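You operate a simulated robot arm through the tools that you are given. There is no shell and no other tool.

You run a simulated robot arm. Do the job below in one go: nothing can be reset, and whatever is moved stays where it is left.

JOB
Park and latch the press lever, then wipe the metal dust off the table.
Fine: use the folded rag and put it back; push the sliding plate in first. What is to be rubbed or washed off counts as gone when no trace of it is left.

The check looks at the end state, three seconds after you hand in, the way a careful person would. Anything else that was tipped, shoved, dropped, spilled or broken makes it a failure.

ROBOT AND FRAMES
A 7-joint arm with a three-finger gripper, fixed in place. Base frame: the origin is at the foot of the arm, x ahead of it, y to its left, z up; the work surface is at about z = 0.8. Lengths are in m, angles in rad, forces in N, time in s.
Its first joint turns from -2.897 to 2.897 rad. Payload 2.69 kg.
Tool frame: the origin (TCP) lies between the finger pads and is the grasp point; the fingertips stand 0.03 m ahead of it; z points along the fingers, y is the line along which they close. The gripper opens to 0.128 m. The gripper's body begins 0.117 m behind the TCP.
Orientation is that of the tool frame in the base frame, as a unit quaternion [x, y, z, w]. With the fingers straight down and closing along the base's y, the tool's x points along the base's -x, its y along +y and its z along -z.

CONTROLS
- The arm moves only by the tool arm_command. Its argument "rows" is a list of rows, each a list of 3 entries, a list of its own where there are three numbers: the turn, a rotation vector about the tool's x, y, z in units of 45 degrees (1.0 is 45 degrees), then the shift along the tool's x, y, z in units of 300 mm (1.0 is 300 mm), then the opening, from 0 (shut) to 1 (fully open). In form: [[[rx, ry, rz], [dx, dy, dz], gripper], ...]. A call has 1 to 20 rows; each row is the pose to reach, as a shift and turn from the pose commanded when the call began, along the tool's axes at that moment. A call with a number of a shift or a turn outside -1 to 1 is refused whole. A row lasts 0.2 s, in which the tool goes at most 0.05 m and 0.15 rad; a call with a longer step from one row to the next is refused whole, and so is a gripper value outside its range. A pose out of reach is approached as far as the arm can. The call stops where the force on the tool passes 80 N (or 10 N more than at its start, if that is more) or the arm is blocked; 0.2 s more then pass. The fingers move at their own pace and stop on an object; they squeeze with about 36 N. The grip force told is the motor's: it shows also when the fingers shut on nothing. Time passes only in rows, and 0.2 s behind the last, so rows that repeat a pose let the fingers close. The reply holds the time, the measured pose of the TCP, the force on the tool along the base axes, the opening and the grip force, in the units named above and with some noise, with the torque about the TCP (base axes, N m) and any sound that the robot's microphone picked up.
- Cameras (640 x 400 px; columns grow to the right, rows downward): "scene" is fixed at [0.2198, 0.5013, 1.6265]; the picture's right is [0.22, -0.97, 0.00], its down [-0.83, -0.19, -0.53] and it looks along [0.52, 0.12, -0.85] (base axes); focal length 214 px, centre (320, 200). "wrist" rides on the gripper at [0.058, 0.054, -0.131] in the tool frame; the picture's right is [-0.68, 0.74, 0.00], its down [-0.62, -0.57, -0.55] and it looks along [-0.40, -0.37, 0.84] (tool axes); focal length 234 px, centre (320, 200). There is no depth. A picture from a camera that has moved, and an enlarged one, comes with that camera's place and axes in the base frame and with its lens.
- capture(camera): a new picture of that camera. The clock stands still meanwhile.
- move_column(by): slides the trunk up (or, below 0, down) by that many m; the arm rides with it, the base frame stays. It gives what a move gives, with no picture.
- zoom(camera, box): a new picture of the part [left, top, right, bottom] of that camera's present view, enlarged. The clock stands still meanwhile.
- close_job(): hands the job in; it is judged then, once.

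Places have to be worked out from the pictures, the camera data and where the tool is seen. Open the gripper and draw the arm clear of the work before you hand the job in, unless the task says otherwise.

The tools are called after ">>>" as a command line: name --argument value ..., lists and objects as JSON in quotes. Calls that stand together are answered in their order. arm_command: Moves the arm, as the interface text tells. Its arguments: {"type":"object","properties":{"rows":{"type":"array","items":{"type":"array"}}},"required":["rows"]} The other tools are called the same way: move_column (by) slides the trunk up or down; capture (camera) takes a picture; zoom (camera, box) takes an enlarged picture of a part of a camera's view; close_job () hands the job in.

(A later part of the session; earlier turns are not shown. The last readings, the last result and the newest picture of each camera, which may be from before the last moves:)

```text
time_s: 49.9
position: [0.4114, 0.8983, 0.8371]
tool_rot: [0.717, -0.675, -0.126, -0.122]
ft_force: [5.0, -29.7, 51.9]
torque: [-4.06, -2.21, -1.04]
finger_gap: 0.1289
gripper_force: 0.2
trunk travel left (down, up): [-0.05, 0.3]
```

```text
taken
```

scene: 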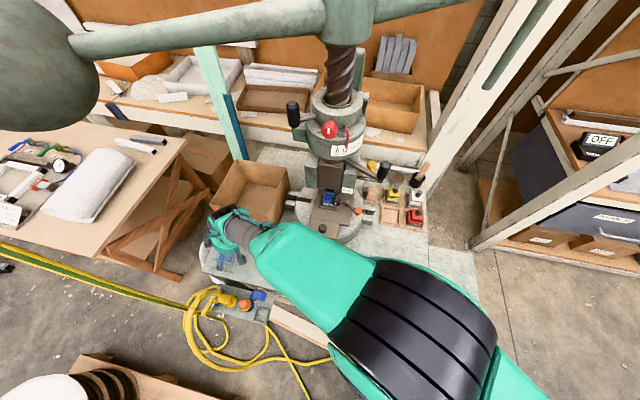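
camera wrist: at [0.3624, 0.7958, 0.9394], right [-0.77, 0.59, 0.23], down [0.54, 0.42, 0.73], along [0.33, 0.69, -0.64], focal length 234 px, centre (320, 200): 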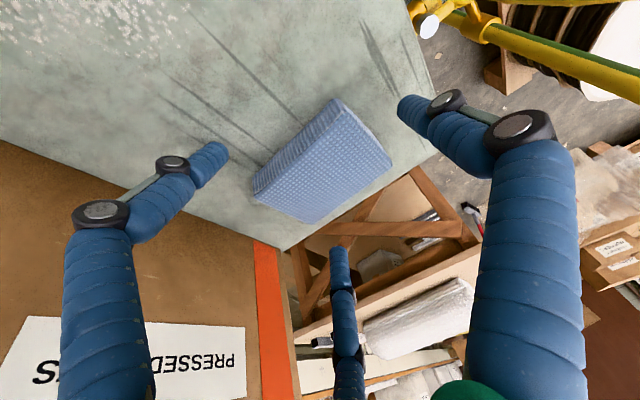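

The load fits exactly one thing: the hand really has three fingers at 120° (as the pictures show), and the lower one, tilted towards me, is standing on the table at z ≈ 0.788. I lift off, and will regrasp with the tool upright and the fingers arranged to suit.

>>> arm_command --rows '[[[0, 0, 0], [-0.03, 0, -0.08], 1], [[0, 0, 0], [-0.07, -0.001, -0.19], 1], [[0, 0, 0], [-0.115, -0.002, -0.313], 1], [[0, 0, 0], [-0.115, -0.002, -0.313], 1]]'

>>> capture --camera "wrist"

```text
time_s: 50.9
position: [0.4075, 0.893, 0.9237]
tool_rot: [0.716, -0.675, -0.13, -0.12]
ft_force: [-1.0, -0.4, 0.7]
torque: [0.04, 0.02, 0.0]
finger_gap: 0.1279
gripper_force: 0.2
out of reach, approached as far as the arm can: row 3, 4
trunk travel left (down, up): [-0.05, 0.3]
```

```text
taken
camera wrist: at [0.359, 0.7886, 1.0262], right [-0.77, 0.59, 0.24], down [0.54, 0.42, 0.73], along [0.33, 0.69, -0.65], focal length 234 px, centre (320, 200)
```

wrist: 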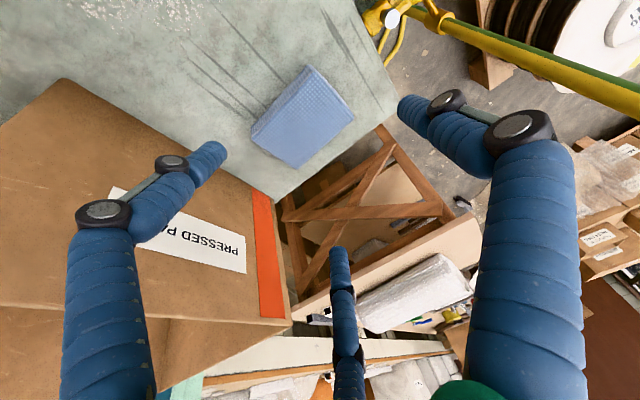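

Contact gone, rag undisturbed. I bring the tool upright and turn it so two fingers will pinch the rag's short ends and the third points back towards the robot.

>>> arm_command --rows '[[[0.0246, 0.0883, 0.1314], [0.04, 0, 0.005], 1], [[0.0492, 0.1766, 0.2627], [0.08, 0, 0.01], 1], [[0.0737, 0.2648, 0.3941], [0.12, 0, 0.015], 1], [[0.0983, 0.3531, 0.5254], [0.15, 0, 0.02], 1], [[0.1229, 0.4414, 0.6568], [0.162, 0, 0.024], 1], [[0.1229, 0.4414, 0.6568], [0.162, 0, 0.024], 1]]'

>>> capture --camera "wrist"

>>> capture --camera "scene"

```text
time_s: 52.3
position: [0.3837, 0.8378, 0.881]
tool_rot: [-0.505, 0.855, 0.107, -0.042]
ft_force: [1.2, 1.0, -1.3]
torque: [-0.07, 0.21, 0.04]
finger_gap: 0.1282
gripper_force: 0.0
out of reach, approached as far as the arm can: row 1, 2, 3, 4, 5, 6
trunk travel left (down, up): [-0.05, 0.3]
```

```text
taken
camera wrist: at [0.3311, 0.7931, 1.0171], right [-0.3, 0.93, 0.19], down [0.88, 0.2, 0.43], along [0.36, 0.3, -0.88], focal length 234 px, centre (320, 200)
```

wrist: 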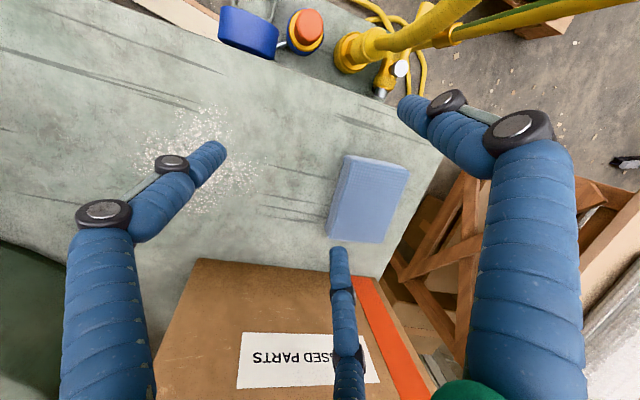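

```text
taken
```

scene: 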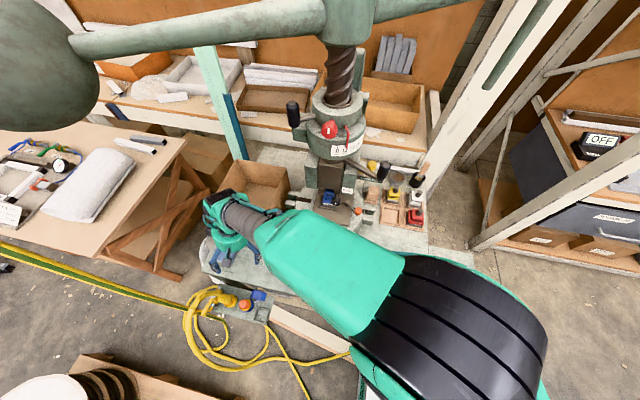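

With the trunk this low the upright pose is out of reach. I pull the hand back over the dust and straighten it there, before raising the trunk again (the ball weight at about (0.37, 0.94, 1.48) must stay clear).

>>> arm_command --rows '[[[0.0, 0.0, 0.0], [0.098, -0.006, -0.073], 1], [[0.06, 0.01, -0.01], [0.196, -0.013, -0.146], 1], [[0.14, 0.025, -0.025], [0.293, -0.019, -0.218], 1], [[0.22, 0.04, -0.04], [0.391, -0.026, -0.291], 1], [[0.2886, 0.0526, -0.0523], [0.489, -0.032, -0.364], 1], [[0.2886, 0.0526, -0.0523], [0.489, -0.032, -0.364], 1]]'

>>> capture --camera "scene"

```text
time_s: 53.7
position: [0.3063, 0.7032, 0.9532]
tool_rot: [-0.503, 0.858, 0.097, -0.034]
ft_force: [-0.2, 0.6, -0.6]
torque: [-0.02, -0.01, 0.0]
finger_gap: 0.1278
gripper_force: 0.1
out of reach, approached as far as the arm can: row 2, 3, 4, 5, 6
trunk travel left (down, up): [-0.05, 0.3]
```

```text
taken
```

scene: 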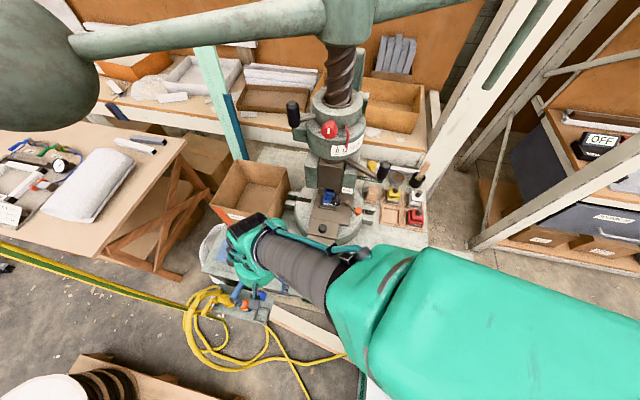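

Even closer in, the upright pose is refused, so a joint limit in this arm posture is likely. I raise the trunk back by 0.2 m here, clear of the ball weight, and retry from there.

>>> move_column --by 0.1

>>> capture --camera "scene"

>>> capture --camera "wrist"

```text
time_s: 55.0
position: [0.3052, 0.7027, 1.0525]
tool_rot: [-0.503, 0.858, 0.097, -0.034]
ft_force: [-0.4, 0.3, -0.4]
torque: [0.02, 0.0, 0.01]
finger_gap: 0.128
gripper_force: 0.1
trunk travel left (down, up): [-0.15, 0.2]
```

```text
taken
```

scene: 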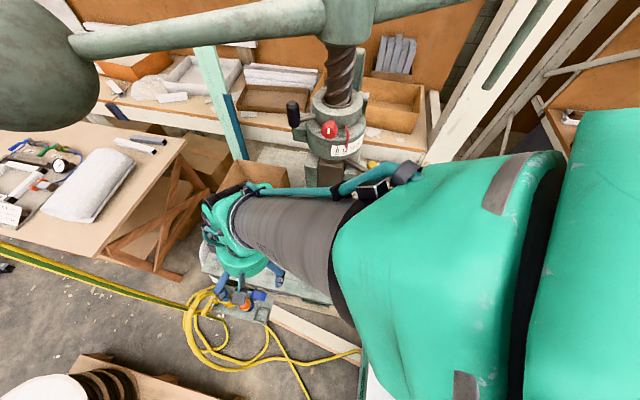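

```text
taken
camera wrist: at [0.2499, 0.6594, 1.1878], right [-0.3, 0.94, 0.17], down [0.87, 0.19, 0.45], along [0.39, 0.28, -0.88], focal length 234 px, centre (320, 200)
```

wrist: 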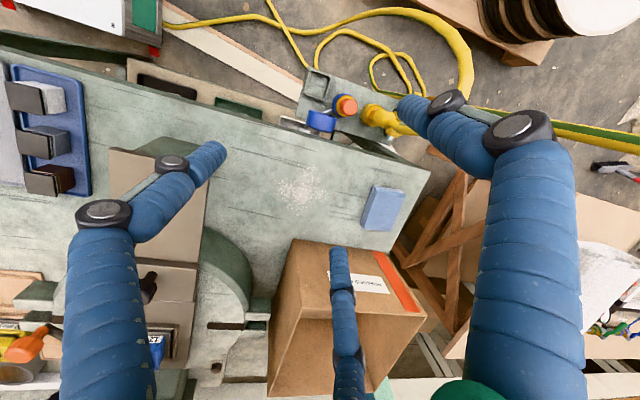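

Now I retry straightening the tool in place.

>>> arm_command --rows '[[[0.085, 0.019, -0.02], [0, 0, 0], 1], [[0.17, 0.037, -0.04], [0, 0, 0], 1], [[0.256, 0.056, -0.061], [0, 0, 0], 1], [[0.256, 0.056, -0.061], [0, 0, 0], 1]]'

```text
time_s: 56.0
position: [0.3065, 0.7017, 1.0527]
tool_rot: [-0.503, 0.858, 0.097, -0.034]
ft_force: [1.3, -0.2, 0.0]
torque: [0.01, -0.01, 0.01]
finger_gap: 0.1281
gripper_force: 0.1
out of reach, approached as far as the arm can: row 1, 2, 3, 4
trunk travel left (down, up): [-0.15, 0.2]
```

Still refused at this yaw, so I test whether upright is possible at the earlier yaw (about 95°).

>>> arm_command --rows '[[[0.047, 0.025, -0.152], [0, 0, 0], 1], [[0.094, 0.05, -0.303], [0, 0, 0], 1], [[0.141, 0.075, -0.455], [0, 0, 0], 1], [[0.188, 0.101, -0.607], [0, 0, 0], 1], [[0.2346, 0.1257, -0.7583], [0, 0, 0], 1], [[0.2346, 0.1257, -0.7583], [0, 0, 0], 1]]'

```text
time_s: 57.4
position: [0.3025, 0.6959, 1.0458]
tool_rot: [-0.636, 0.765, 0.099, -0.017]
ft_force: [0.5, -0.5, 0.5]
torque: [0.03, -0.03, 0.0]
finger_gap: 0.1284
gripper_force: 0.0
out of reach, approached as far as the arm can: row 1, 2, 3, 4, 5, 6
trunk travel left (down, up): [-0.15, 0.2]
```

The posture itself seems cramped. I go back towards the starting posture: pull in, turn the tool to about the original yaw, and check that it can stand upright there.

>>> arm_command --rows '[[[0, 0, 0.15], [0.1, 0.0, -0.05], 1], [[0, 0, 0.32], [0.22, 0.0, -0.1], 1], [[0, 0, 0.5], [0.35, 0.02, -0.15], 1], [[0, 0, 0.67], [0.47, 0.02, -0.2], 1], [[0, 0, 0.84], [0.58, 0.02, -0.25], 1], [[0, 0, 1.0], [0.68, 0.02, -0.3], 1], [[0, 0, 1.0], [0.68, 0.02, -0.3], 1]]'

>>> capture --camera "scene"

```text
time_s: 59.0
position: [0.2926, 0.3791, 1.0681]
tool_rot: [-0.307, 0.944, 0.105, -0.053]
ft_force: [1.2, -5.1, 2.3]
torque: [0.57, -0.02, -0.09]
finger_gap: 0.1279
gripper_force: 0.1
out of reach, approached as far as the arm can: row 4, 5, 6, 7
trunk travel left (down, up): [-0.15, 0.2]
```

```text
taken
```

scene: 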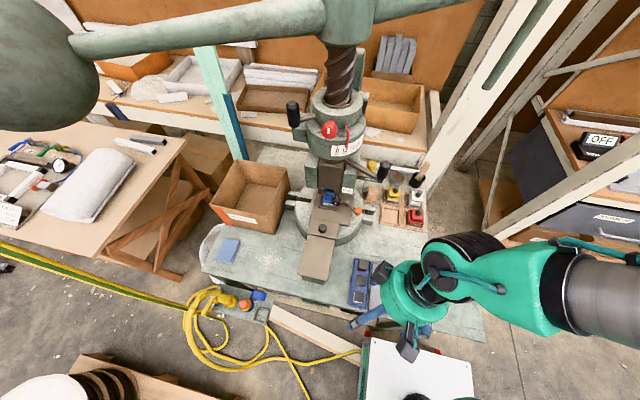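

The elbow has swung out to the right, which explains the cramped wrist. I hold briefly to see where the arm settles.

>>> arm_command --rows '[[[0, 0, 0], [0, 0, 0], 1], [[0, 0, 0], [0, 0, 0], 1]]'

>>> capture --camera "wrist"

```text
time_s: 59.6
position: [0.2932, 0.3853, 1.0649]
tool_rot: [-0.308, 0.944, 0.1, -0.053]
ft_force: [-0.7, -0.3, 0.5]
torque: [0.04, -0.06, 0.02]
finger_gap: 0.128
gripper_force: 0.0
trunk travel left (down, up): [-0.15, 0.2]
```

```text
taken
camera wrist: at [0.2348, 0.3718, 1.2058], right [0.12, 0.98, 0.14], down [0.91, -0.17, 0.38], along [0.4, 0.08, -0.91], focal length 234 px, centre (320, 200)
```

wrist: 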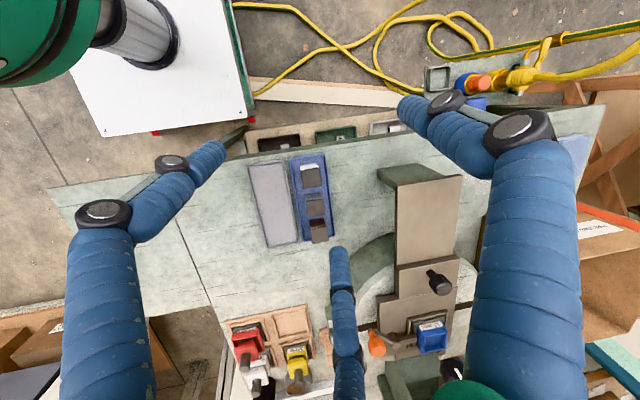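

Settled. I now move towards the starting posture: yaw 0, upright, near (0.44, 0.32, 1.25).

>>> arm_command --rows '[[[0.043, -0.023, 0.133], [-0.04, -0.052, -0.119], 1], [[0.086, -0.046, 0.266], [-0.08, -0.105, -0.238], 1], [[0.13, -0.069, 0.4], [-0.12, -0.157, -0.357], 1], [[0.173, -0.092, 0.533], [-0.161, -0.209, -0.475], 1], [[0.216, -0.115, 0.666], [-0.201, -0.262, -0.594], 1], [[0.2595, -0.1375, 0.7995], [-0.241, -0.314, -0.713], 1], [[0.2595, -0.1375, 0.7995], [-0.241, -0.314, -0.713], 1]]'

>>> capture --camera "scene"

```text
time_s: 61.2
position: [0.5135, 0.1727, 1.0352]
tool_rot: [-0.079, 0.994, 0.07, 0.04]
ft_force: [-1.3, -0.5, 0.6]
torque: [0.1, -0.18, -0.04]
finger_gap: 0.1279
gripper_force: 0.1
out of reach, approached as far as the arm can: row 1, 2, 3, 4, 5, 6, 7
trunk travel left (down, up): [-0.15, 0.2]
```

```text
taken
```

scene: 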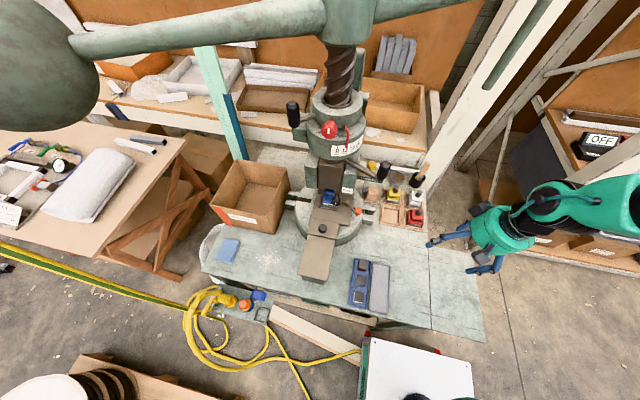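

The arm refuses again and drifted right. I look at the wrist view to understand the posture before moving further.

>>> capture --camera "wrist"

>>> zoom --camera "scene" --box '[400, 100, 640, 300]'

```text
taken
camera wrist: at [0.4362, 0.1964, 1.1643], right [0.55, 0.82, 0.16], down [0.66, -0.54, 0.52], along [0.52, -0.18, -0.84], focal length 234 px, centre (320, 200)
```

wrist: 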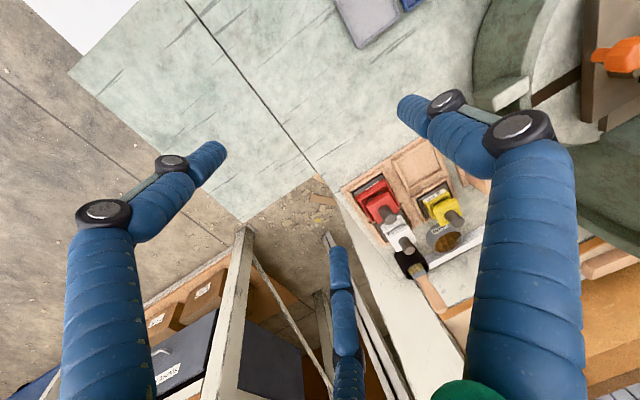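

```text
2.00 times, centred on (520, 200) of scene
camera zoom: at [0.2198, 0.5013, 1.6265], right [0.22, -0.97, 0.0], down [-0.83, -0.19, -0.53], along [0.52, 0.12, -0.85], focal length 429 px, centre (-80, 200)
```

zoom: 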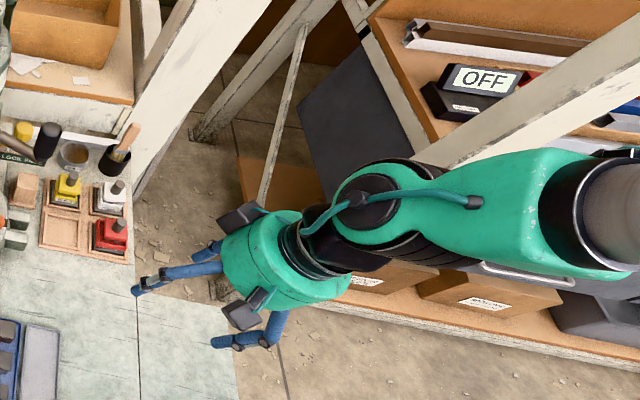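

The forearm now comes in from the right with the elbow out sideways. I'll unwind by retracing: trunk back to its original height, then back to the lever-side pose and along the earlier path, which was comfortable.

>>> move_column --by 0.1

>>> arm_command --rows '[[[-0.067, -0.098, -0.132], [-0.035, 0.031, -0.054], 1], [[-0.134, -0.196, -0.264], [-0.07, 0.062, -0.108], 1], [[-0.202, -0.294, -0.396], [-0.105, 0.093, -0.162], 1], [[-0.269, -0.392, -0.528], [-0.14, 0.124, -0.216], 1], [[-0.336, -0.4905, -0.6595], [-0.175, 0.155, -0.27], 1], [[-0.336, -0.4905, -0.6595], [-0.175, 0.155, -0.27], 1]]'

>>> capture --camera "scene"

```text
time_s: 62.5
position: [0.5145, 0.1726, 1.1324]
tool_rot: [-0.08, 0.994, 0.069, 0.038]
ft_force: [0.1, 0.0, -0.5]
torque: [0.02, 0.01, 0.01]
finger_gap: 0.1281
gripper_force: 0.1
trunk travel left (down, up): [-0.25, 0.1]
```

```text
time_s: 63.9
position: [0.5546, 0.2151, 1.2238]
tool_rot: [-0.32, 0.897, 0.199, 0.233]
ft_force: [0.4, 0.9, -0.4]
torque: [-0.02, 0.04, 0.01]
finger_gap: 0.1281
gripper_force: 0.1
trunk travel left (down, up): [-0.25, 0.1]
```

```text
taken
```

scene: 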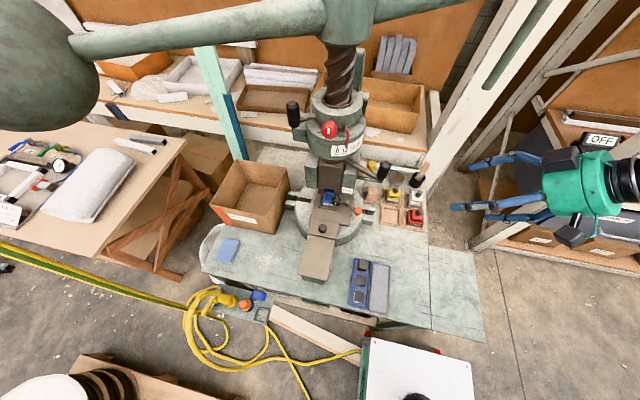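

That worked without complaint. Next I go to the earlier half-way pose in front of the press (0.39, 0.46, 1.14), where the arm was comfortable.

>>> arm_command --rows '[[[0.045, -0.056, 0.008], [0.019, 0.129, 0.069], 0.6], [[0.091, -0.113, 0.015], [0.037, 0.259, 0.137], 0.6], [[0.136, -0.169, 0.023], [0.056, 0.388, 0.206], 0.6], [[0.181, -0.226, 0.031], [0.075, 0.518, 0.275], 0.6], [[0.227, -0.282, 0.039], [0.094, 0.647, 0.344], 0.6], [[0.272, -0.338, 0.046], [0.112, 0.777, 0.412], 0.6], [[0.3176, -0.3947, 0.0542], [0.131, 0.906, 0.481], 0.6], [[0.3176, -0.3947, 0.0542], [0.131, 0.906, 0.481], 0.6]]'

>>> capture --camera "scene"

```text
time_s: 65.7
position: [0.387, 0.4666, 1.1368]
tool_rot: [-0.236, 0.876, 0.136, 0.399]
ft_force: [-0.4, 0.9, -0.8]
torque: [-0.06, 0.0, -0.07]
finger_gap: 0.0771
gripper_force: 0.0
trunk travel left (down, up): [-0.25, 0.1]
```

```text
taken
```

scene: 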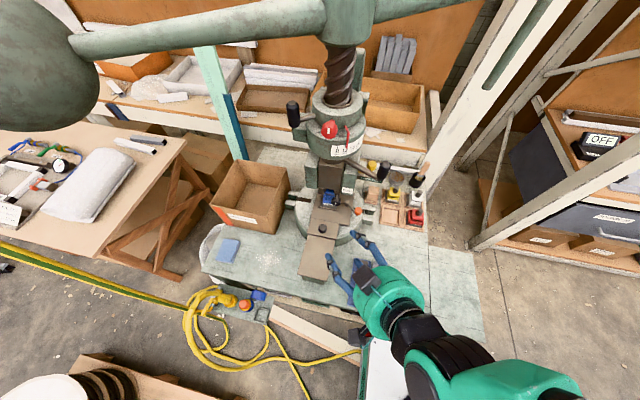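

The arm is back in its comfortable posture. From here I turn to yaw 33.5° (the same hand-to-arm angle as at the start), nearly upright, and move out towards the dust; at that yaw the three fingers also fit the rag well (one on its end, two on its long sides).

>>> arm_command --rows '[[[-0.023, 0.165, 0.0015], [0.005, 0.084, 0.05], 0.9], [[-0.045, 0.329, 0.003], [0.01, 0.167, 0.099], 1], [[-0.068, 0.494, 0.0045], [0.015, 0.25, 0.149], 1], [[-0.091, 0.658, 0.006], [0.02, 0.334, 0.199], 1], [[-0.113, 0.823, 0.0075], [0.025, 0.418, 0.248], 1], [[-0.1359, 0.9874, 0.009], [0.03, 0.501, 0.298], 1], [[-0.1359, 0.9874, 0.009], [0.03, 0.501, 0.298], 1]]'

>>> capture --camera "scene"

```text
time_s: 67.3
position: [0.3703, 0.577, 1.0993]
tool_rot: [-0.275, 0.947, 0.097, 0.137]
ft_force: [0.4, 0.7, -0.5]
torque: [0.0, 0.02, -0.02]
finger_gap: 0.1282
gripper_force: 0.0
out of reach, approached as far as the arm can: row 4, 5, 6, 7
trunk travel left (down, up): [-0.25, 0.1]
```

```text
taken
```

scene: 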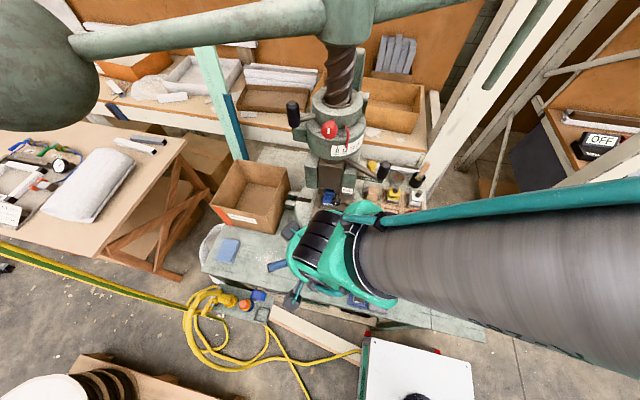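

Still limited near upright. I test which rotation is blocked with small single-axis turns: first reducing the lean along x.

>>> arm_command --rows '[[[-0.066, 0.111, 0.035], [0, 0, 0], 1], [[-0.066, 0.111, 0.035], [0, 0, 0], 1]]'

```text
time_s: 67.9
position: [0.3708, 0.5778, 1.1005]
tool_rot: [-0.275, 0.947, 0.096, 0.138]
ft_force: [0.4, 0.0, 0.4]
torque: [-0.02, 0.02, -0.01]
finger_gap: 0.1281
gripper_force: 0.0
out of reach, approached as far as the arm can: row 1, 2
trunk travel left (down, up): [-0.25, 0.1]
```

Lean along x cannot be reduced here. Now the lean along y.

>>> arm_command --rows '[[[0.108, 0.073, -0.027], [0, 0, 0], 1], [[0.108, 0.073, -0.027], [0, 0, 0], 1]]'

```text
time_s: 68.5
position: [0.3719, 0.5775, 1.0981]
tool_rot: [-0.281, 0.95, 0.047, 0.123]
ft_force: [-0.8, 0.2, -0.5]
torque: [-0.05, -0.01, 0.0]
finger_gap: 0.1278
gripper_force: 0.0
trunk travel left (down, up): [-0.25, 0.1]
```

Reducing the y lean works, the x lean is blocked: the wrist has flipped (forearm roll at its limit, tool bent the "wrong way" relative to the forearm). I can unflip it by swinging the tool direction around the forearm axis: first out to the right.

>>> arm_command --rows '[[[-0.034, -0.134, 0], [-0.065, 0.029, -0.024], 0.6], [[-0.068, -0.269, 0], [-0.131, 0.059, -0.049], 0.5], [[-0.102, -0.403, 0], [-0.196, 0.088, -0.073], 0.5], [[-0.136, -0.537, 0], [-0.262, 0.118, -0.098], 0.5], [[-0.1705, -0.6713, 0.0005], [-0.327, 0.147, -0.122], 0.5], [[-0.1705, -0.6713, 0.0005], [-0.327, 0.147, -0.122], 0.5]]'

>>> capture --camera "scene"

```text
time_s: 69.9
position: [0.4209, 0.6578, 1.1599]
tool_rot: [-0.267, 0.88, 0.181, 0.348]
ft_force: [-0.5, -0.5, 0.5]
torque: [0.01, 0.03, 0.0]
finger_gap: 0.0641
gripper_force: 0.1
trunk travel left (down, up): [-0.25, 0.1]
```

```text
taken
```

scene: 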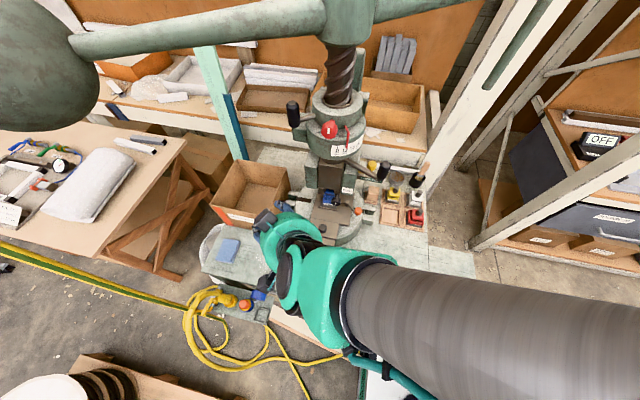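

No complaint this time. I enlarge the scene to read the forearm and wrist directions.

>>> zoom --camera "scene" --box '[200, 180, 520, 400]'

>>> capture --camera "wrist"

```text
1.82 times, centred on (360, 290) of scene
camera zoom: at [0.2198, 0.5013, 1.6265], right [0.22, -0.97, 0.0], down [-0.83, -0.19, -0.53], along [0.52, 0.12, -0.85], focal length 390 px, centre (247, 36)
```

zoom: 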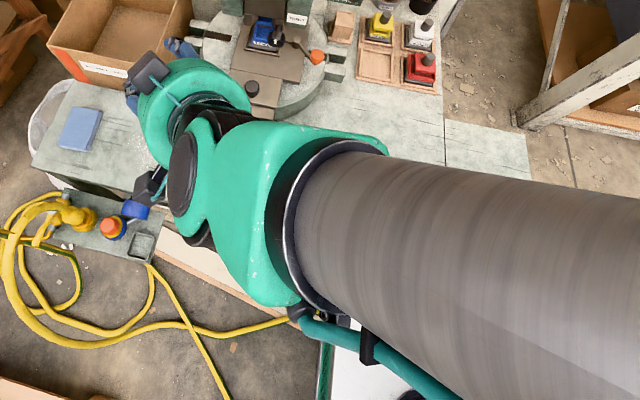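

```text
taken
camera wrist: at [0.2838, 0.614, 1.2155], right [-0.02, 0.82, 0.58], down [0.43, -0.51, 0.74], along [0.9, 0.27, -0.34], focal length 234 px, centre (320, 200)
```

wrist: 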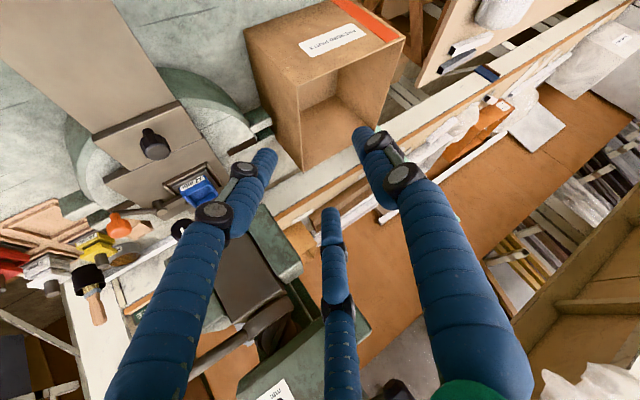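

The wrist joint is turned sideways. The plate-pushing pose (yaw 0, leaning forward) was comfortable, so I go back to that orientation first and work from there towards upright with a lower yaw.

>>> arm_command --rows '[[[0.113, 0.011, 0.082], [0.088, 0, -0.026], 0.5], [[0.226, 0.023, 0.163], [0.175, 0, -0.051], 0.5], [[0.339, 0.034, 0.245], [0.263, 0, -0.077], 0.5], [[0.452, 0.045, 0.327], [0.351, 0, -0.103], 0.5], [[0.565, 0.056, 0.408], [0.438, 0, -0.128], 0.5], [[0.678, 0.0675, 0.49], [0.526, 0, -0.154], 0.5], [[0.678, 0.0675, 0.49], [0.526, 0, -0.154], 0.5]]'

>>> capture --camera "scene"

```text
time_s: 71.5
position: [0.298, 0.5826, 1.0813]
tool_rot: [0.0, 0.94, -0.001, 0.342]
ft_force: [0.2, 0.2, -0.2]
torque: [-0.04, -0.02, -0.03]
finger_gap: 0.0639
gripper_force: 0.2
trunk travel left (down, up): [-0.25, 0.1]
```

```text
taken
```

scene: 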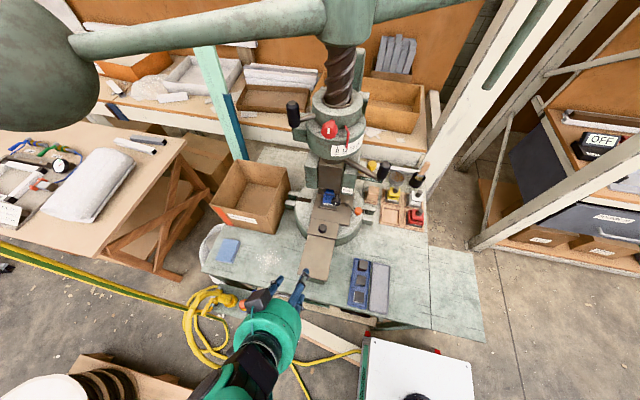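

Exactly on target. Now I bring the tool towards upright at yaw 0 while moving out over the dust.

>>> arm_command --rows '[[[0, 0.13, 0], [-0.02, 0.08, 0.04], 0.7], [[0, 0.26, 0], [-0.038, 0.16, 0.08], 0.9], [[0, 0.4, 0], [-0.057, 0.24, 0.125], 1], [[0, 0.53, 0], [-0.075, 0.32, 0.17], 1], [[0, 0.667, 0], [-0.094, 0.39, 0.21], 1], [[0, 0.667, 0], [-0.094, 0.39, 0.21], 1]]'

>>> capture --camera "scene"

```text
time_s: 72.9
position: [0.3615, 0.6995, 1.0485]
tool_rot: [0.0, 0.996, 0.0, 0.089]
ft_force: [-0.1, -0.8, 0.8]
torque: [0.01, 0.03, 0.01]
finger_gap: 0.128
gripper_force: 0.1
trunk travel left (down, up): [-0.25, 0.1]
```

```text
taken
```

scene: 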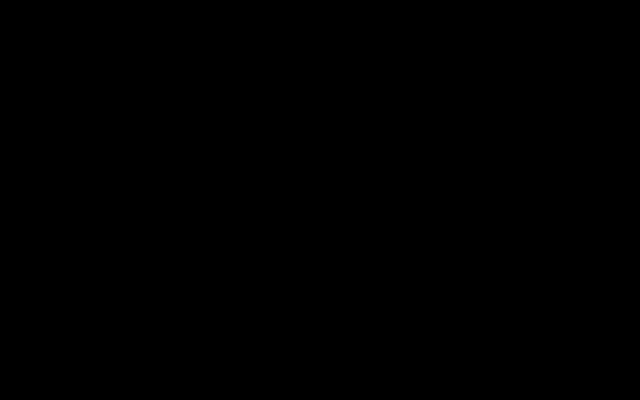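

Pose reached with the arm in a normal elbow-up posture (the elbow now sits in front of the scene camera). I turn the yaw to 33.5° and make the tool upright in place.

>>> arm_command --rows '[[[-0.013, 0.044, -0.149], [0, 0, 0], 1], [[-0.026, 0.088, -0.297], [0, 0, 0], 1], [[-0.04, 0.132, -0.446], [0, 0, 0], 1], [[-0.053, 0.176, -0.594], [0, 0, 0], 1], [[-0.0662, 0.2201, -0.7425], [0, 0, 0], 1], [[-0.0662, 0.2201, -0.7425], [0, 0, 0], 1]]'

>>> capture --camera "wrist"

>>> capture --camera "scene"

```text
time_s: 74.3
position: [0.3376, 0.6468, 1.0078]
tool_rot: [-0.078, 0.994, -0.001, 0.074]
ft_force: [-1.4, 0.2, 0.0]
torque: [0.06, -0.06, 0.0]
finger_gap: 0.128
gripper_force: 0.0
out of reach, approached as far as the arm can: row 1, 2, 3, 4, 5, 6
trunk travel left (down, up): [-0.25, 0.1]
```

```text
taken
camera wrist: at [0.2517, 0.6885, 1.1275], right [0.55, 0.83, 0.09], down [0.61, -0.47, 0.64], along [0.58, -0.3, -0.76], focal length 234 px, centre (320, 200)
```

wrist: 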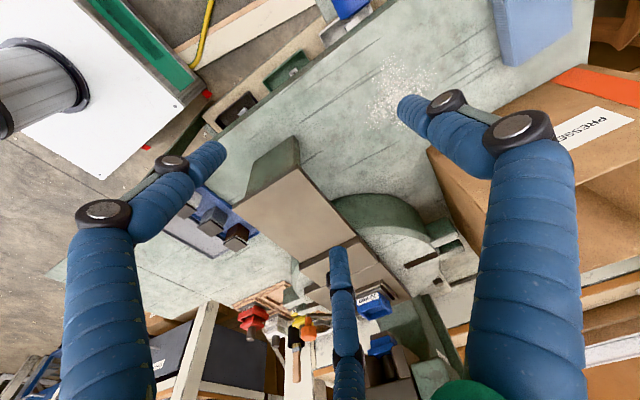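

```text
taken
```

scene: 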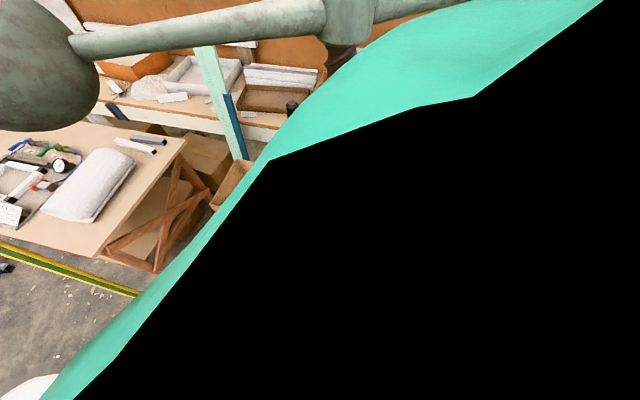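

Yaw cannot increase from here, so I try the other equivalent yaw of −26.5° (three-fold symmetric hand), upright.

>>> arm_command --rows '[[[0.008, 0.037, 0.157], [-0.022, 0.033, -0.012], 1], [[0.017, 0.075, 0.315], [-0.044, 0.065, -0.024], 1], [[0.025, 0.112, 0.472], [-0.067, 0.098, -0.036], 1], [[0.033, 0.15, 0.629], [-0.089, 0.13, -0.048], 1], [[0.0413, 0.187, 0.7866], [-0.111, 0.163, -0.06], 1], [[0.0413, 0.187, 0.7866], [-0.111, 0.163, -0.06], 1]]'

>>> capture --camera "wrist"

>>> capture --camera "scene"

```text
time_s: 75.7
position: [0.3517, 0.6549, 0.992]
tool_rot: [0.065, 0.995, 0.022, 0.073]
ft_force: [0.2, 0.1, 0.1]
torque: [-0.01, 0.0, 0.05]
finger_gap: 0.128
gripper_force: 0.1
out of reach, approached as far as the arm can: row 1, 2, 3, 4, 5, 6
trunk travel left (down, up): [-0.25, 0.1]
```

```text
taken
camera wrist: at [0.2806, 0.7112, 1.115], right [0.76, 0.64, 0.14], down [0.45, -0.66, 0.6], along [0.47, -0.39, -0.79], focal length 234 px, centre (320, 200)
```

wrist: 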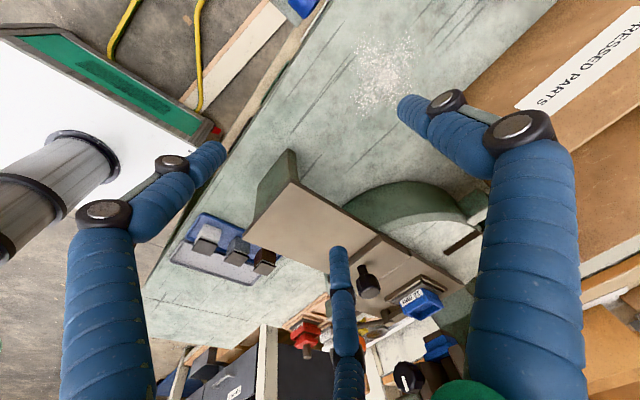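

```text
taken
```

scene: 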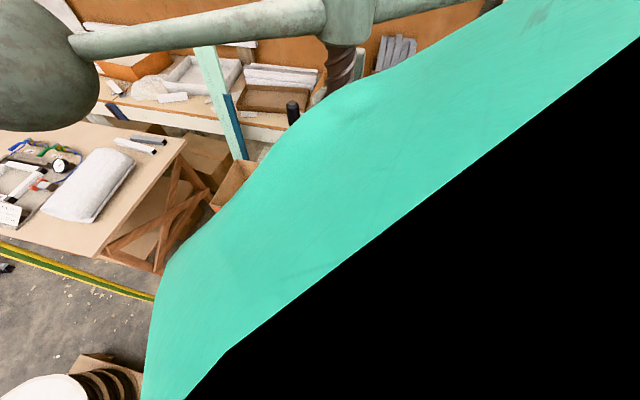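

Same kind of stop. This fits one cause: the wrist joint is flipped past straight, so the tool cannot fold inwards. To unflip it I will lean the tool right, then outward in the forearm's own plane, and then fold it straight down through that plane. First: lean right.

>>> arm_command --rows '[[[-0.057, -0.117, 0], [-0.075, 0.036, -0.017], 0.5], [[-0.114, -0.235, 0], [-0.15, 0.072, -0.035], 0.3], [[-0.171, -0.352, 0], [-0.226, 0.108, -0.052], 0.3], [[-0.2285, -0.4696, 0], [-0.301, 0.144, -0.069], 0.3], [[-0.2285, -0.4696, 0], [-0.301, 0.144, -0.069], 0.3]]'

>>> capture --camera "scene"

```text
time_s: 76.9
position: [0.4441, 0.6868, 1.0265]
tool_rot: [0.061, 0.958, 0.097, 0.261]
ft_force: [-0.2, 0.2, -0.2]
torque: [0.0, 0.0, -0.01]
finger_gap: 0.0382
gripper_force: 0.0
trunk travel left (down, up): [-0.25, 0.1]
```

```text
taken
```

scene: 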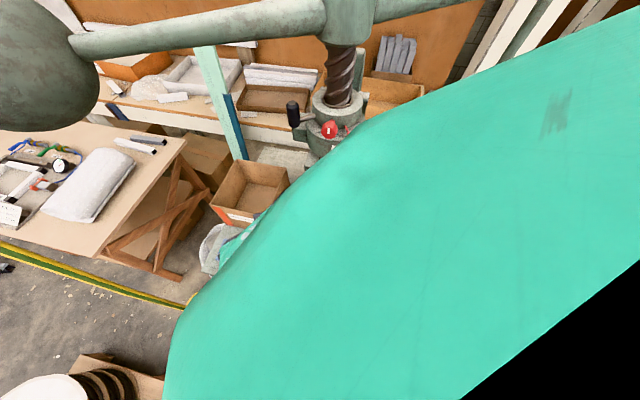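

Now the outward lean in the forearm's vertical plane (heading about 62°).

>>> arm_command --rows '[[[-0.138, 0.0165, 0], [0.01, 0.084, -0.028], 0.3], [[-0.275, 0.033, 0], [0.02, 0.168, -0.057], 0.3], [[-0.413, 0.05, 0], [0.031, 0.252, -0.086], 0.3], [[-0.55, 0.066, 0], [0.041, 0.336, -0.114], 0.3], [[-0.688, 0.083, 0], [0.051, 0.42, -0.143], 0.3], [[-0.8258, 0.0992, 0], [0.061, 0.504, -0.171], 0.3], [[-0.8258, 0.0992, 0], [0.061, 0.504, -0.171], 0.3]]'

>>> capture --camera "scene"

```text
time_s: 78.5
position: [0.4107, 0.8309, 1.094]
tool_rot: [-0.028, 0.887, 0.4, 0.229]
ft_force: [0.6, 0.0, 0.4]
torque: [0.01, 0.03, -0.01]
finger_gap: 0.0385
gripper_force: 0.0
trunk travel left (down, up): [-0.25, 0.1]
```

```text
taken
```

scene: 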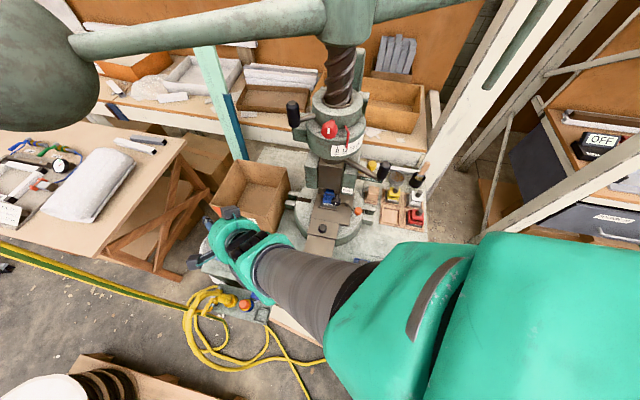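

The forearm is visible now (heading about 79°), with the tool leaning to its right. I swing the tool straight across the forearm line to its left in big steps so the wrist passes through straight.

>>> arm_command --rows '[[[-0.0731, 0.1736, 0], [0.107, 0.045, -0.036], 0.3], [[-0.1462, 0.3471, 0], [0.215, 0.09, -0.071], 0.3], [[-0.2193, 0.5207, 0], [0.322, 0.135, -0.107], 0.3], [[-0.2924, 0.6942, 0], [0.429, 0.18, -0.142], 0.3], [[-0.2924, 0.6942, 0], [0.429, 0.18, -0.142], 0.3]]'

>>> capture --camera "scene"

```text
time_s: 79.7
position: [0.2663, 0.8507, 1.1]
tool_rot: [-0.161, 0.865, 0.475, -0.024]
ft_force: [0.2, -1.1, -0.3]
torque: [-0.02, 0.01, 0.02]
finger_gap: 0.0384
gripper_force: 0.1
trunk travel left (down, up): [-0.25, 0.1]
```

```text
taken
```

scene: 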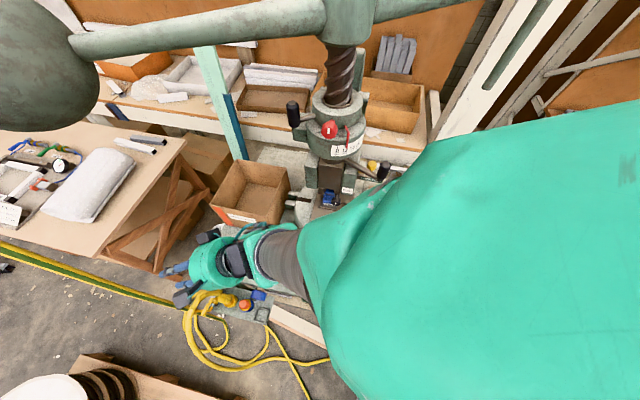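

It went through without complaint. Now I fold the tool down towards upright from this side, in two stages.

>>> arm_command --rows '[[[0.136, 0.014, 0], [0.009, -0.085, -0.023], 0.5], [[0.272, 0.028, 0], [0.018, -0.17, -0.047], 0.7], [[0.408, 0.042, 0], [0.026, -0.254, -0.07], 0.9], [[0.544, 0.057, 0], [0.035, -0.339, -0.094], 1], [[0.6794, 0.0707, 0], [0.044, -0.424, -0.117], 1], [[0.6794, 0.0707, 0], [0.044, -0.424, -0.117], 1]]'

```text
time_s: 81.1
position: [0.2925, 0.7545, 1.0109]
tool_rot: [-0.174, 0.958, 0.226, -0.002]
ft_force: [1.4, 0.4, 0.1]
torque: [-0.01, 0.0, -0.03]
finger_gap: 0.128
gripper_force: 0.1
trunk travel left (down, up): [-0.25, 0.1]
```

Still fine. Final stage to nearly upright.

>>> arm_command --rows '[[[0.15, 0.018, 0], [-0.017, -0.075, -0.009], 1], [[0.3, 0.036, 0], [-0.034, -0.149, -0.018], 1], [[0.4517, 0.0534, 0], [-0.051, -0.224, -0.027], 1], [[0.4517, 0.0534, 0], [-0.051, -0.224, -0.027], 1]]'

>>> capture --camera "scene"

```text
time_s: 82.1
position: [0.2865, 0.6933, 0.9619]
tool_rot: [-0.175, 0.97, 0.169, 0.001]
ft_force: [-0.5, 0.0, 0.0]
torque: [0.02, 0.03, 0.02]
finger_gap: 0.128
gripper_force: 0.0
out of reach, approached as far as the arm can: row 1, 2, 3, 4
trunk travel left (down, up): [-0.25, 0.1]
```

```text
taken
```

scene: 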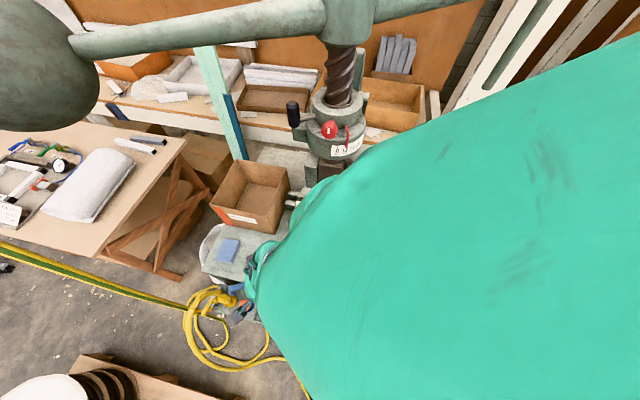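

The lean is limited again, now outwards: the wrist is still in the flipped branch. Looking back, the flip happened when I swung from the right-side view pose to the front-view pose early on, so I'll retrace that: first back out the way I came.

>>> arm_command --rows '[[[-0.138, -0.0137, 0], [-0.024, 0.106, -0.043], 0.5], [[-0.276, -0.0274, 0], [-0.048, 0.212, -0.086], 0.3], [[-0.413, -0.041, 0], [-0.072, 0.318, -0.129], 0.3], [[-0.551, -0.055, 0], [-0.095, 0.424, -0.172], 0.3], [[-0.689, -0.0685, 0], [-0.119, 0.53, -0.215], 0.3], [[-0.8269, -0.0822, 0], [-0.143, 0.636, -0.258], 0.3], [[-0.8269, -0.0822, 0], [-0.143, 0.636, -0.258], 0.3]]'

>>> arm_command --rows '[[[0.0731, -0.1736, 0], [-0.109, -0.043, -0.034], 0.3], [[0.1462, -0.3471, 0], [-0.217, -0.086, -0.068], 0.3], [[0.2193, -0.5207, 0], [-0.326, -0.129, -0.102], 0.3], [[0.2924, -0.6942, 0], [-0.434, -0.172, -0.136], 0.3], [[0.2924, -0.6942, 0], [-0.434, -0.172, -0.136], 0.3]]'

```text
time_s: 83.7
position: [0.2632, 0.8498, 1.0976]
tool_rot: [-0.161, 0.865, 0.474, -0.023]
ft_force: [-0.7, 0.0, 0.2]
torque: [-0.02, 0.02, 0.0]
finger_gap: 0.0382
gripper_force: 0.1
trunk travel left (down, up): [-0.25, 0.1]
```

```text
time_s: 84.9
position: [0.4088, 0.8294, 1.0915]
tool_rot: [-0.029, 0.888, 0.399, 0.228]
ft_force: [-1.4, 0.5, -0.4]
torque: [0.02, -0.01, 0.0]
finger_gap: 0.0385
gripper_force: 0.0
trunk travel left (down, up): [-0.25, 0.1]
```

Now on to the comfortable front pose at (0.39, 0.47, 1.14).

>>> arm_command --rows '[[[0.0541, -0.0181, -0.0907], [-0.018, -0.078, -0.11], 0.3], [[0.1083, -0.0362, -0.1814], [-0.036, -0.155, -0.22], 0.3], [[0.1624, -0.0544, -0.2721], [-0.054, -0.233, -0.33], 0.3], [[0.2166, -0.0725, -0.3628], [-0.072, -0.31, -0.44], 0.3], [[0.2707, -0.0906, -0.4536], [-0.089, -0.388, -0.549], 0.3], [[0.3249, -0.1087, -0.5443], [-0.107, -0.465, -0.659], 0.3], [[0.379, -0.1269, -0.635], [-0.125, -0.543, -0.769], 0.3], [[0.4332, -0.145, -0.7257], [-0.143, -0.62, -0.879], 0.3], [[0.4873, -0.1631, -0.8164], [-0.161, -0.698, -0.989], 0.3], [[0.4873, -0.1631, -0.8164], [-0.161, -0.698, -0.989], 0.3]]'

>>> capture --camera "scene"

```text
time_s: 87.1
position: [0.3871, 0.4633, 1.1371]
tool_rot: [-0.239, 0.875, 0.137, 0.398]
ft_force: [0.4, 0.3, 0.4]
torque: [0.03, -0.01, 0.05]
finger_gap: 0.0384
gripper_force: 0.0
trunk travel left (down, up): [-0.25, 0.1]
```

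```text
taken
```

scene: 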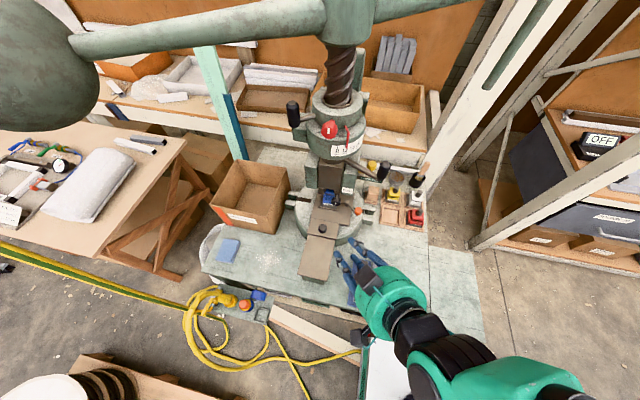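

Same comfortable posture. Next the early front-view pose, then the reverse of that early swing to the right-side view pose.

>>> arm_command --rows '[[[0.0665, 0.0459, -0.1335], [-0.018, 0.001, -0.037], 0.6], [[0.133, 0.0918, -0.267], [-0.035, 0.002, -0.073], 1], [[0.1996, 0.1377, -0.4006], [-0.053, 0.004, -0.11], 1], [[0.2661, 0.1836, -0.5341], [-0.07, 0.005, -0.146], 1], [[0.3326, 0.2295, -0.6676], [-0.088, 0.006, -0.183], 1], [[0.3326, 0.2295, -0.6676], [-0.088, 0.006, -0.183], 1]]'

>>> capture --camera "scene"

```text
time_s: 88.5
position: [0.3677, 0.4489, 1.1914]
tool_rot: [-0.413, 0.827, -0.109, 0.365]
ft_force: [-0.5, -0.3, 1.0]
torque: [-0.03, -0.02, -0.02]
finger_gap: 0.1282
gripper_force: 0.1
trunk travel left (down, up): [-0.25, 0.1]
```

```text
taken
```

scene: 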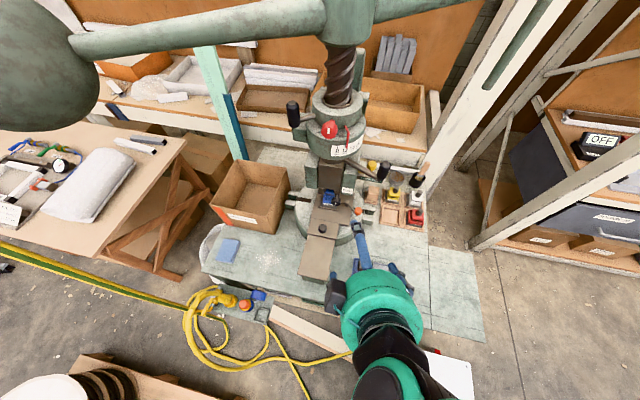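

This matches the picture from early on. Now the reverse swing to the right-side view pose.

>>> arm_command --rows '[[[-0.054, -0.049, -0.073], [0.033, -0.123, 0], 1], [[-0.108, -0.099, -0.145], [0.065, -0.246, 0], 1], [[-0.161, -0.148, -0.218], [0.098, -0.369, 0], 1], [[-0.215, -0.198, -0.29], [0.13, -0.492, 0], 1], [[-0.269, -0.247, -0.363], [0.163, -0.615, 0], 1], [[-0.323, -0.296, -0.436], [0.195, -0.738, 0], 1], [[-0.376, -0.346, -0.508], [0.228, -0.861, 0], 1], [[-0.43, -0.395, -0.581], [0.26, -0.984, 0], 1], [[-0.43, -0.395, -0.581], [0.26, -0.984, 0], 1]]'

>>> capture --camera "scene"

```text
time_s: 90.5
position: [0.5199, 0.2059, 1.2989]
tool_rot: [-0.639, 0.664, 0.021, 0.388]
ft_force: [-4.0, -2.0, -3.9]
torque: [0.12, -0.52, 0.07]
finger_gap: 0.1281
gripper_force: 0.0
trunk travel left (down, up): [-0.25, 0.1]
```

```text
taken
```

scene: 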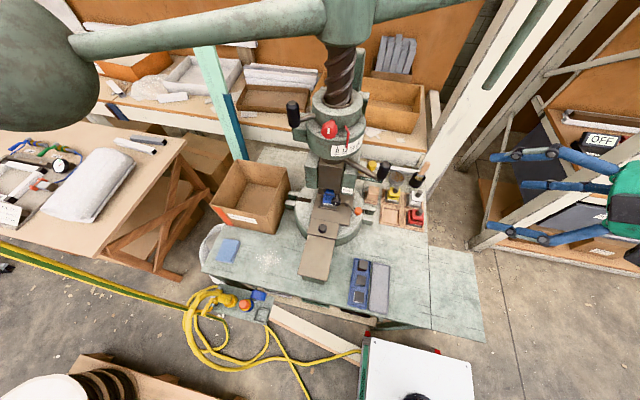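

There's a bit of motion left, as if the wrist was turning quickly; I let it settle, then step back to the earlier side pose.

>>> arm_command --rows '[[[0, 0, 0], [0, 0, 0], 1], [[0, 0, 0], [0, 0, 0], 1]]'

>>> arm_command --rows '[[[0, 0, 0], [0.06, 0.054, -0.08], 1], [[0, 0, 0], [0.12, 0.107, -0.16], 1], [[0, 0, 0], [0.18, 0.16, -0.24], 1], [[0, 0, 0], [0.239, 0.214, -0.319], 1], [[0, 0, 0], [0.239, 0.214, -0.319], 1]]'

>>> arm_command --rows '[[[-0.1, 0.11, 0], [0, 0, 0], 1], [[-0.2, 0.22, 0], [0, 0, 0], 1], [[-0.3, 0.33, 0], [0, 0, 0], 1], [[-0.4, 0.44, 0], [0, 0, 0], 1], [[-0.5, 0.55, 0], [0, 0, 0], 1], [[-0.6, 0.65, 0], [0, 0, 0], 1], [[-0.68, 0.74, 0], [0, 0, 0], 1], [[-0.68, 0.74, 0], [0, 0, 0], 1]]'

>>> capture --camera "scene"

```text
time_s: 91.1
position: [0.5176, 0.2053, 1.296]
tool_rot: [0.655, -0.652, -0.017, -0.381]
ft_force: [-0.2, 0.0, 0.0]
torque: [0.02, 0.01, -0.02]
finger_gap: 0.1279
gripper_force: 0.1
trunk travel left (down, up): [-0.25, 0.1]
```

```text
time_s: 92.3
position: [0.4248, 0.1037, 1.2951]
tool_rot: [0.655, -0.652, -0.017, -0.381]
ft_force: [-1.4, -1.2, -0.6]
torque: [-0.04, -0.03, -0.03]
finger_gap: 0.1281
gripper_force: 0.0
trunk travel left (down, up): [-0.25, 0.1]
```

```text
time_s: 94.1
position: [0.4467, 0.1163, 1.2717]
tool_rot: [0.706, -0.701, -0.064, -0.081]
ft_force: [-0.5, 0.0, -1.2]
torque: [-0.02, -0.01, 0.01]
finger_gap: 0.1277
gripper_force: 0.1
out of reach, approached as far as the arm can: row 5, 6, 7, 8
trunk travel left (down, up): [-0.25, 0.1]
```

```text
taken
```

scene: 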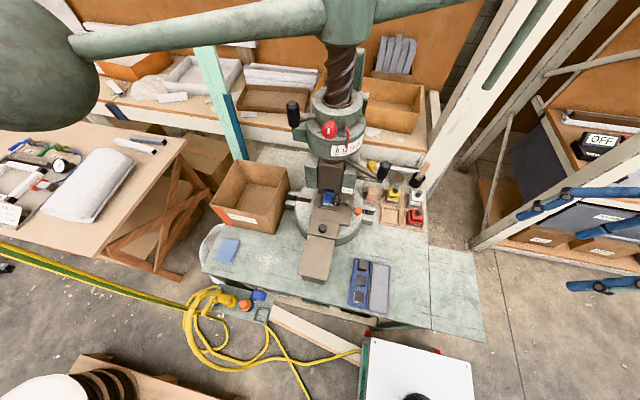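

The wrist stays in the flipped branch, so rather than fight it I'll use the orientation that did reach the rag well (leaning outwards 20°) and work the rag with closed fingertips pressed on top of it, dragging it like a person wiping with fingertips. First a reference picture of the rag's resting place, and of the dust.

>>> zoom --camera "scene" --box '[200, 230, 260, 275]'

>>> zoom --camera "scene" --box '[230, 235, 310, 285]'

```text
8.89 times, centred on (230, 252) of scene
camera zoom: at [0.2198, 0.5013, 1.6265], right [0.22, -0.97, 0.0], down [-0.83, -0.19, -0.53], along [0.52, 0.12, -0.85], focal length 1906 px, centre (1120, -267)
```

zoom: 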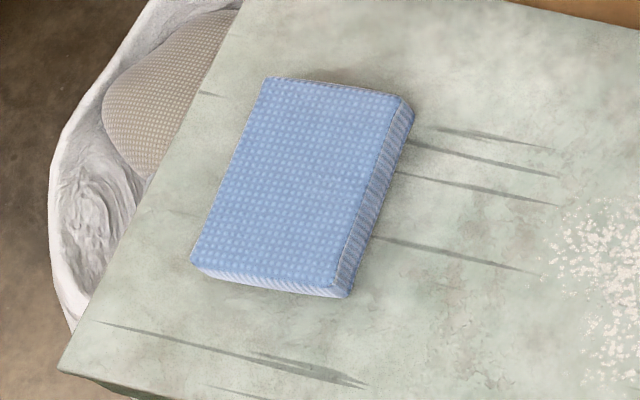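

```text
8.00 times, centred on (270, 260) of scene
camera zoom: at [0.2198, 0.5013, 1.6265], right [0.22, -0.97, 0.0], down [-0.83, -0.19, -0.53], along [0.52, 0.12, -0.85], focal length 1716 px, centre (720, -280)
```

zoom: 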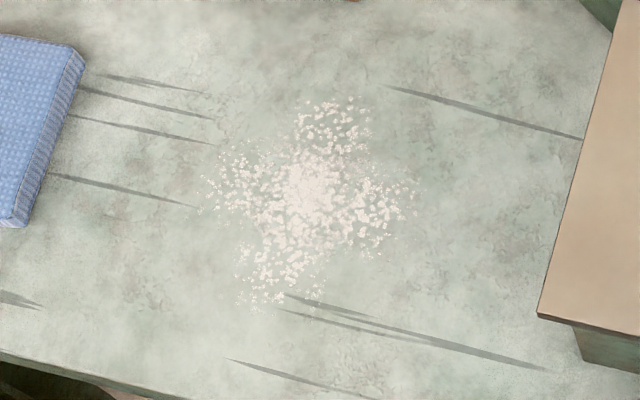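

I set the outward lean to 20° and move left in front of the lever, keeping at x ≈ 0.4.

>>> arm_command --rows '[[[0, -0.06, 0.001], [-0.119, 0.024, 0.032], 0.6], [[0.001, -0.12, 0.002], [-0.237, 0.048, 0.064], 0.3], [[0.001, -0.19, 0.003], [-0.356, 0.072, 0.096], 0], [[0.002, -0.19, 0.004], [-0.474, 0.096, 0.128], 0], [[0.002, -0.19, 0.004], [-0.593, 0.12, 0.16], 0], [[0.002, -0.19, 0.004], [-0.593, 0.12, 0.16], 0]]'

>>> capture --camera "scene"

```text
time_s: 95.5
position: [0.4106, 0.3003, 1.26]
tool_rot: [0.698, -0.694, -0.116, -0.133]
ft_force: [0.9, 1.0, -0.2]
torque: [-0.02, 0.0, -0.01]
finger_gap: 0.002
gripper_force: 31.4
trunk travel left (down, up): [-0.25, 0.1]
```

```text
taken
```

scene: 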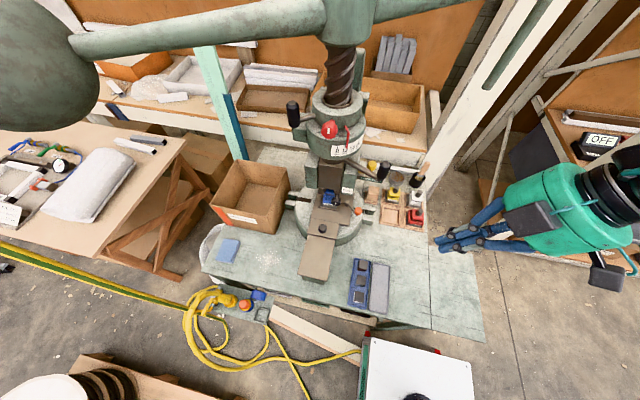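

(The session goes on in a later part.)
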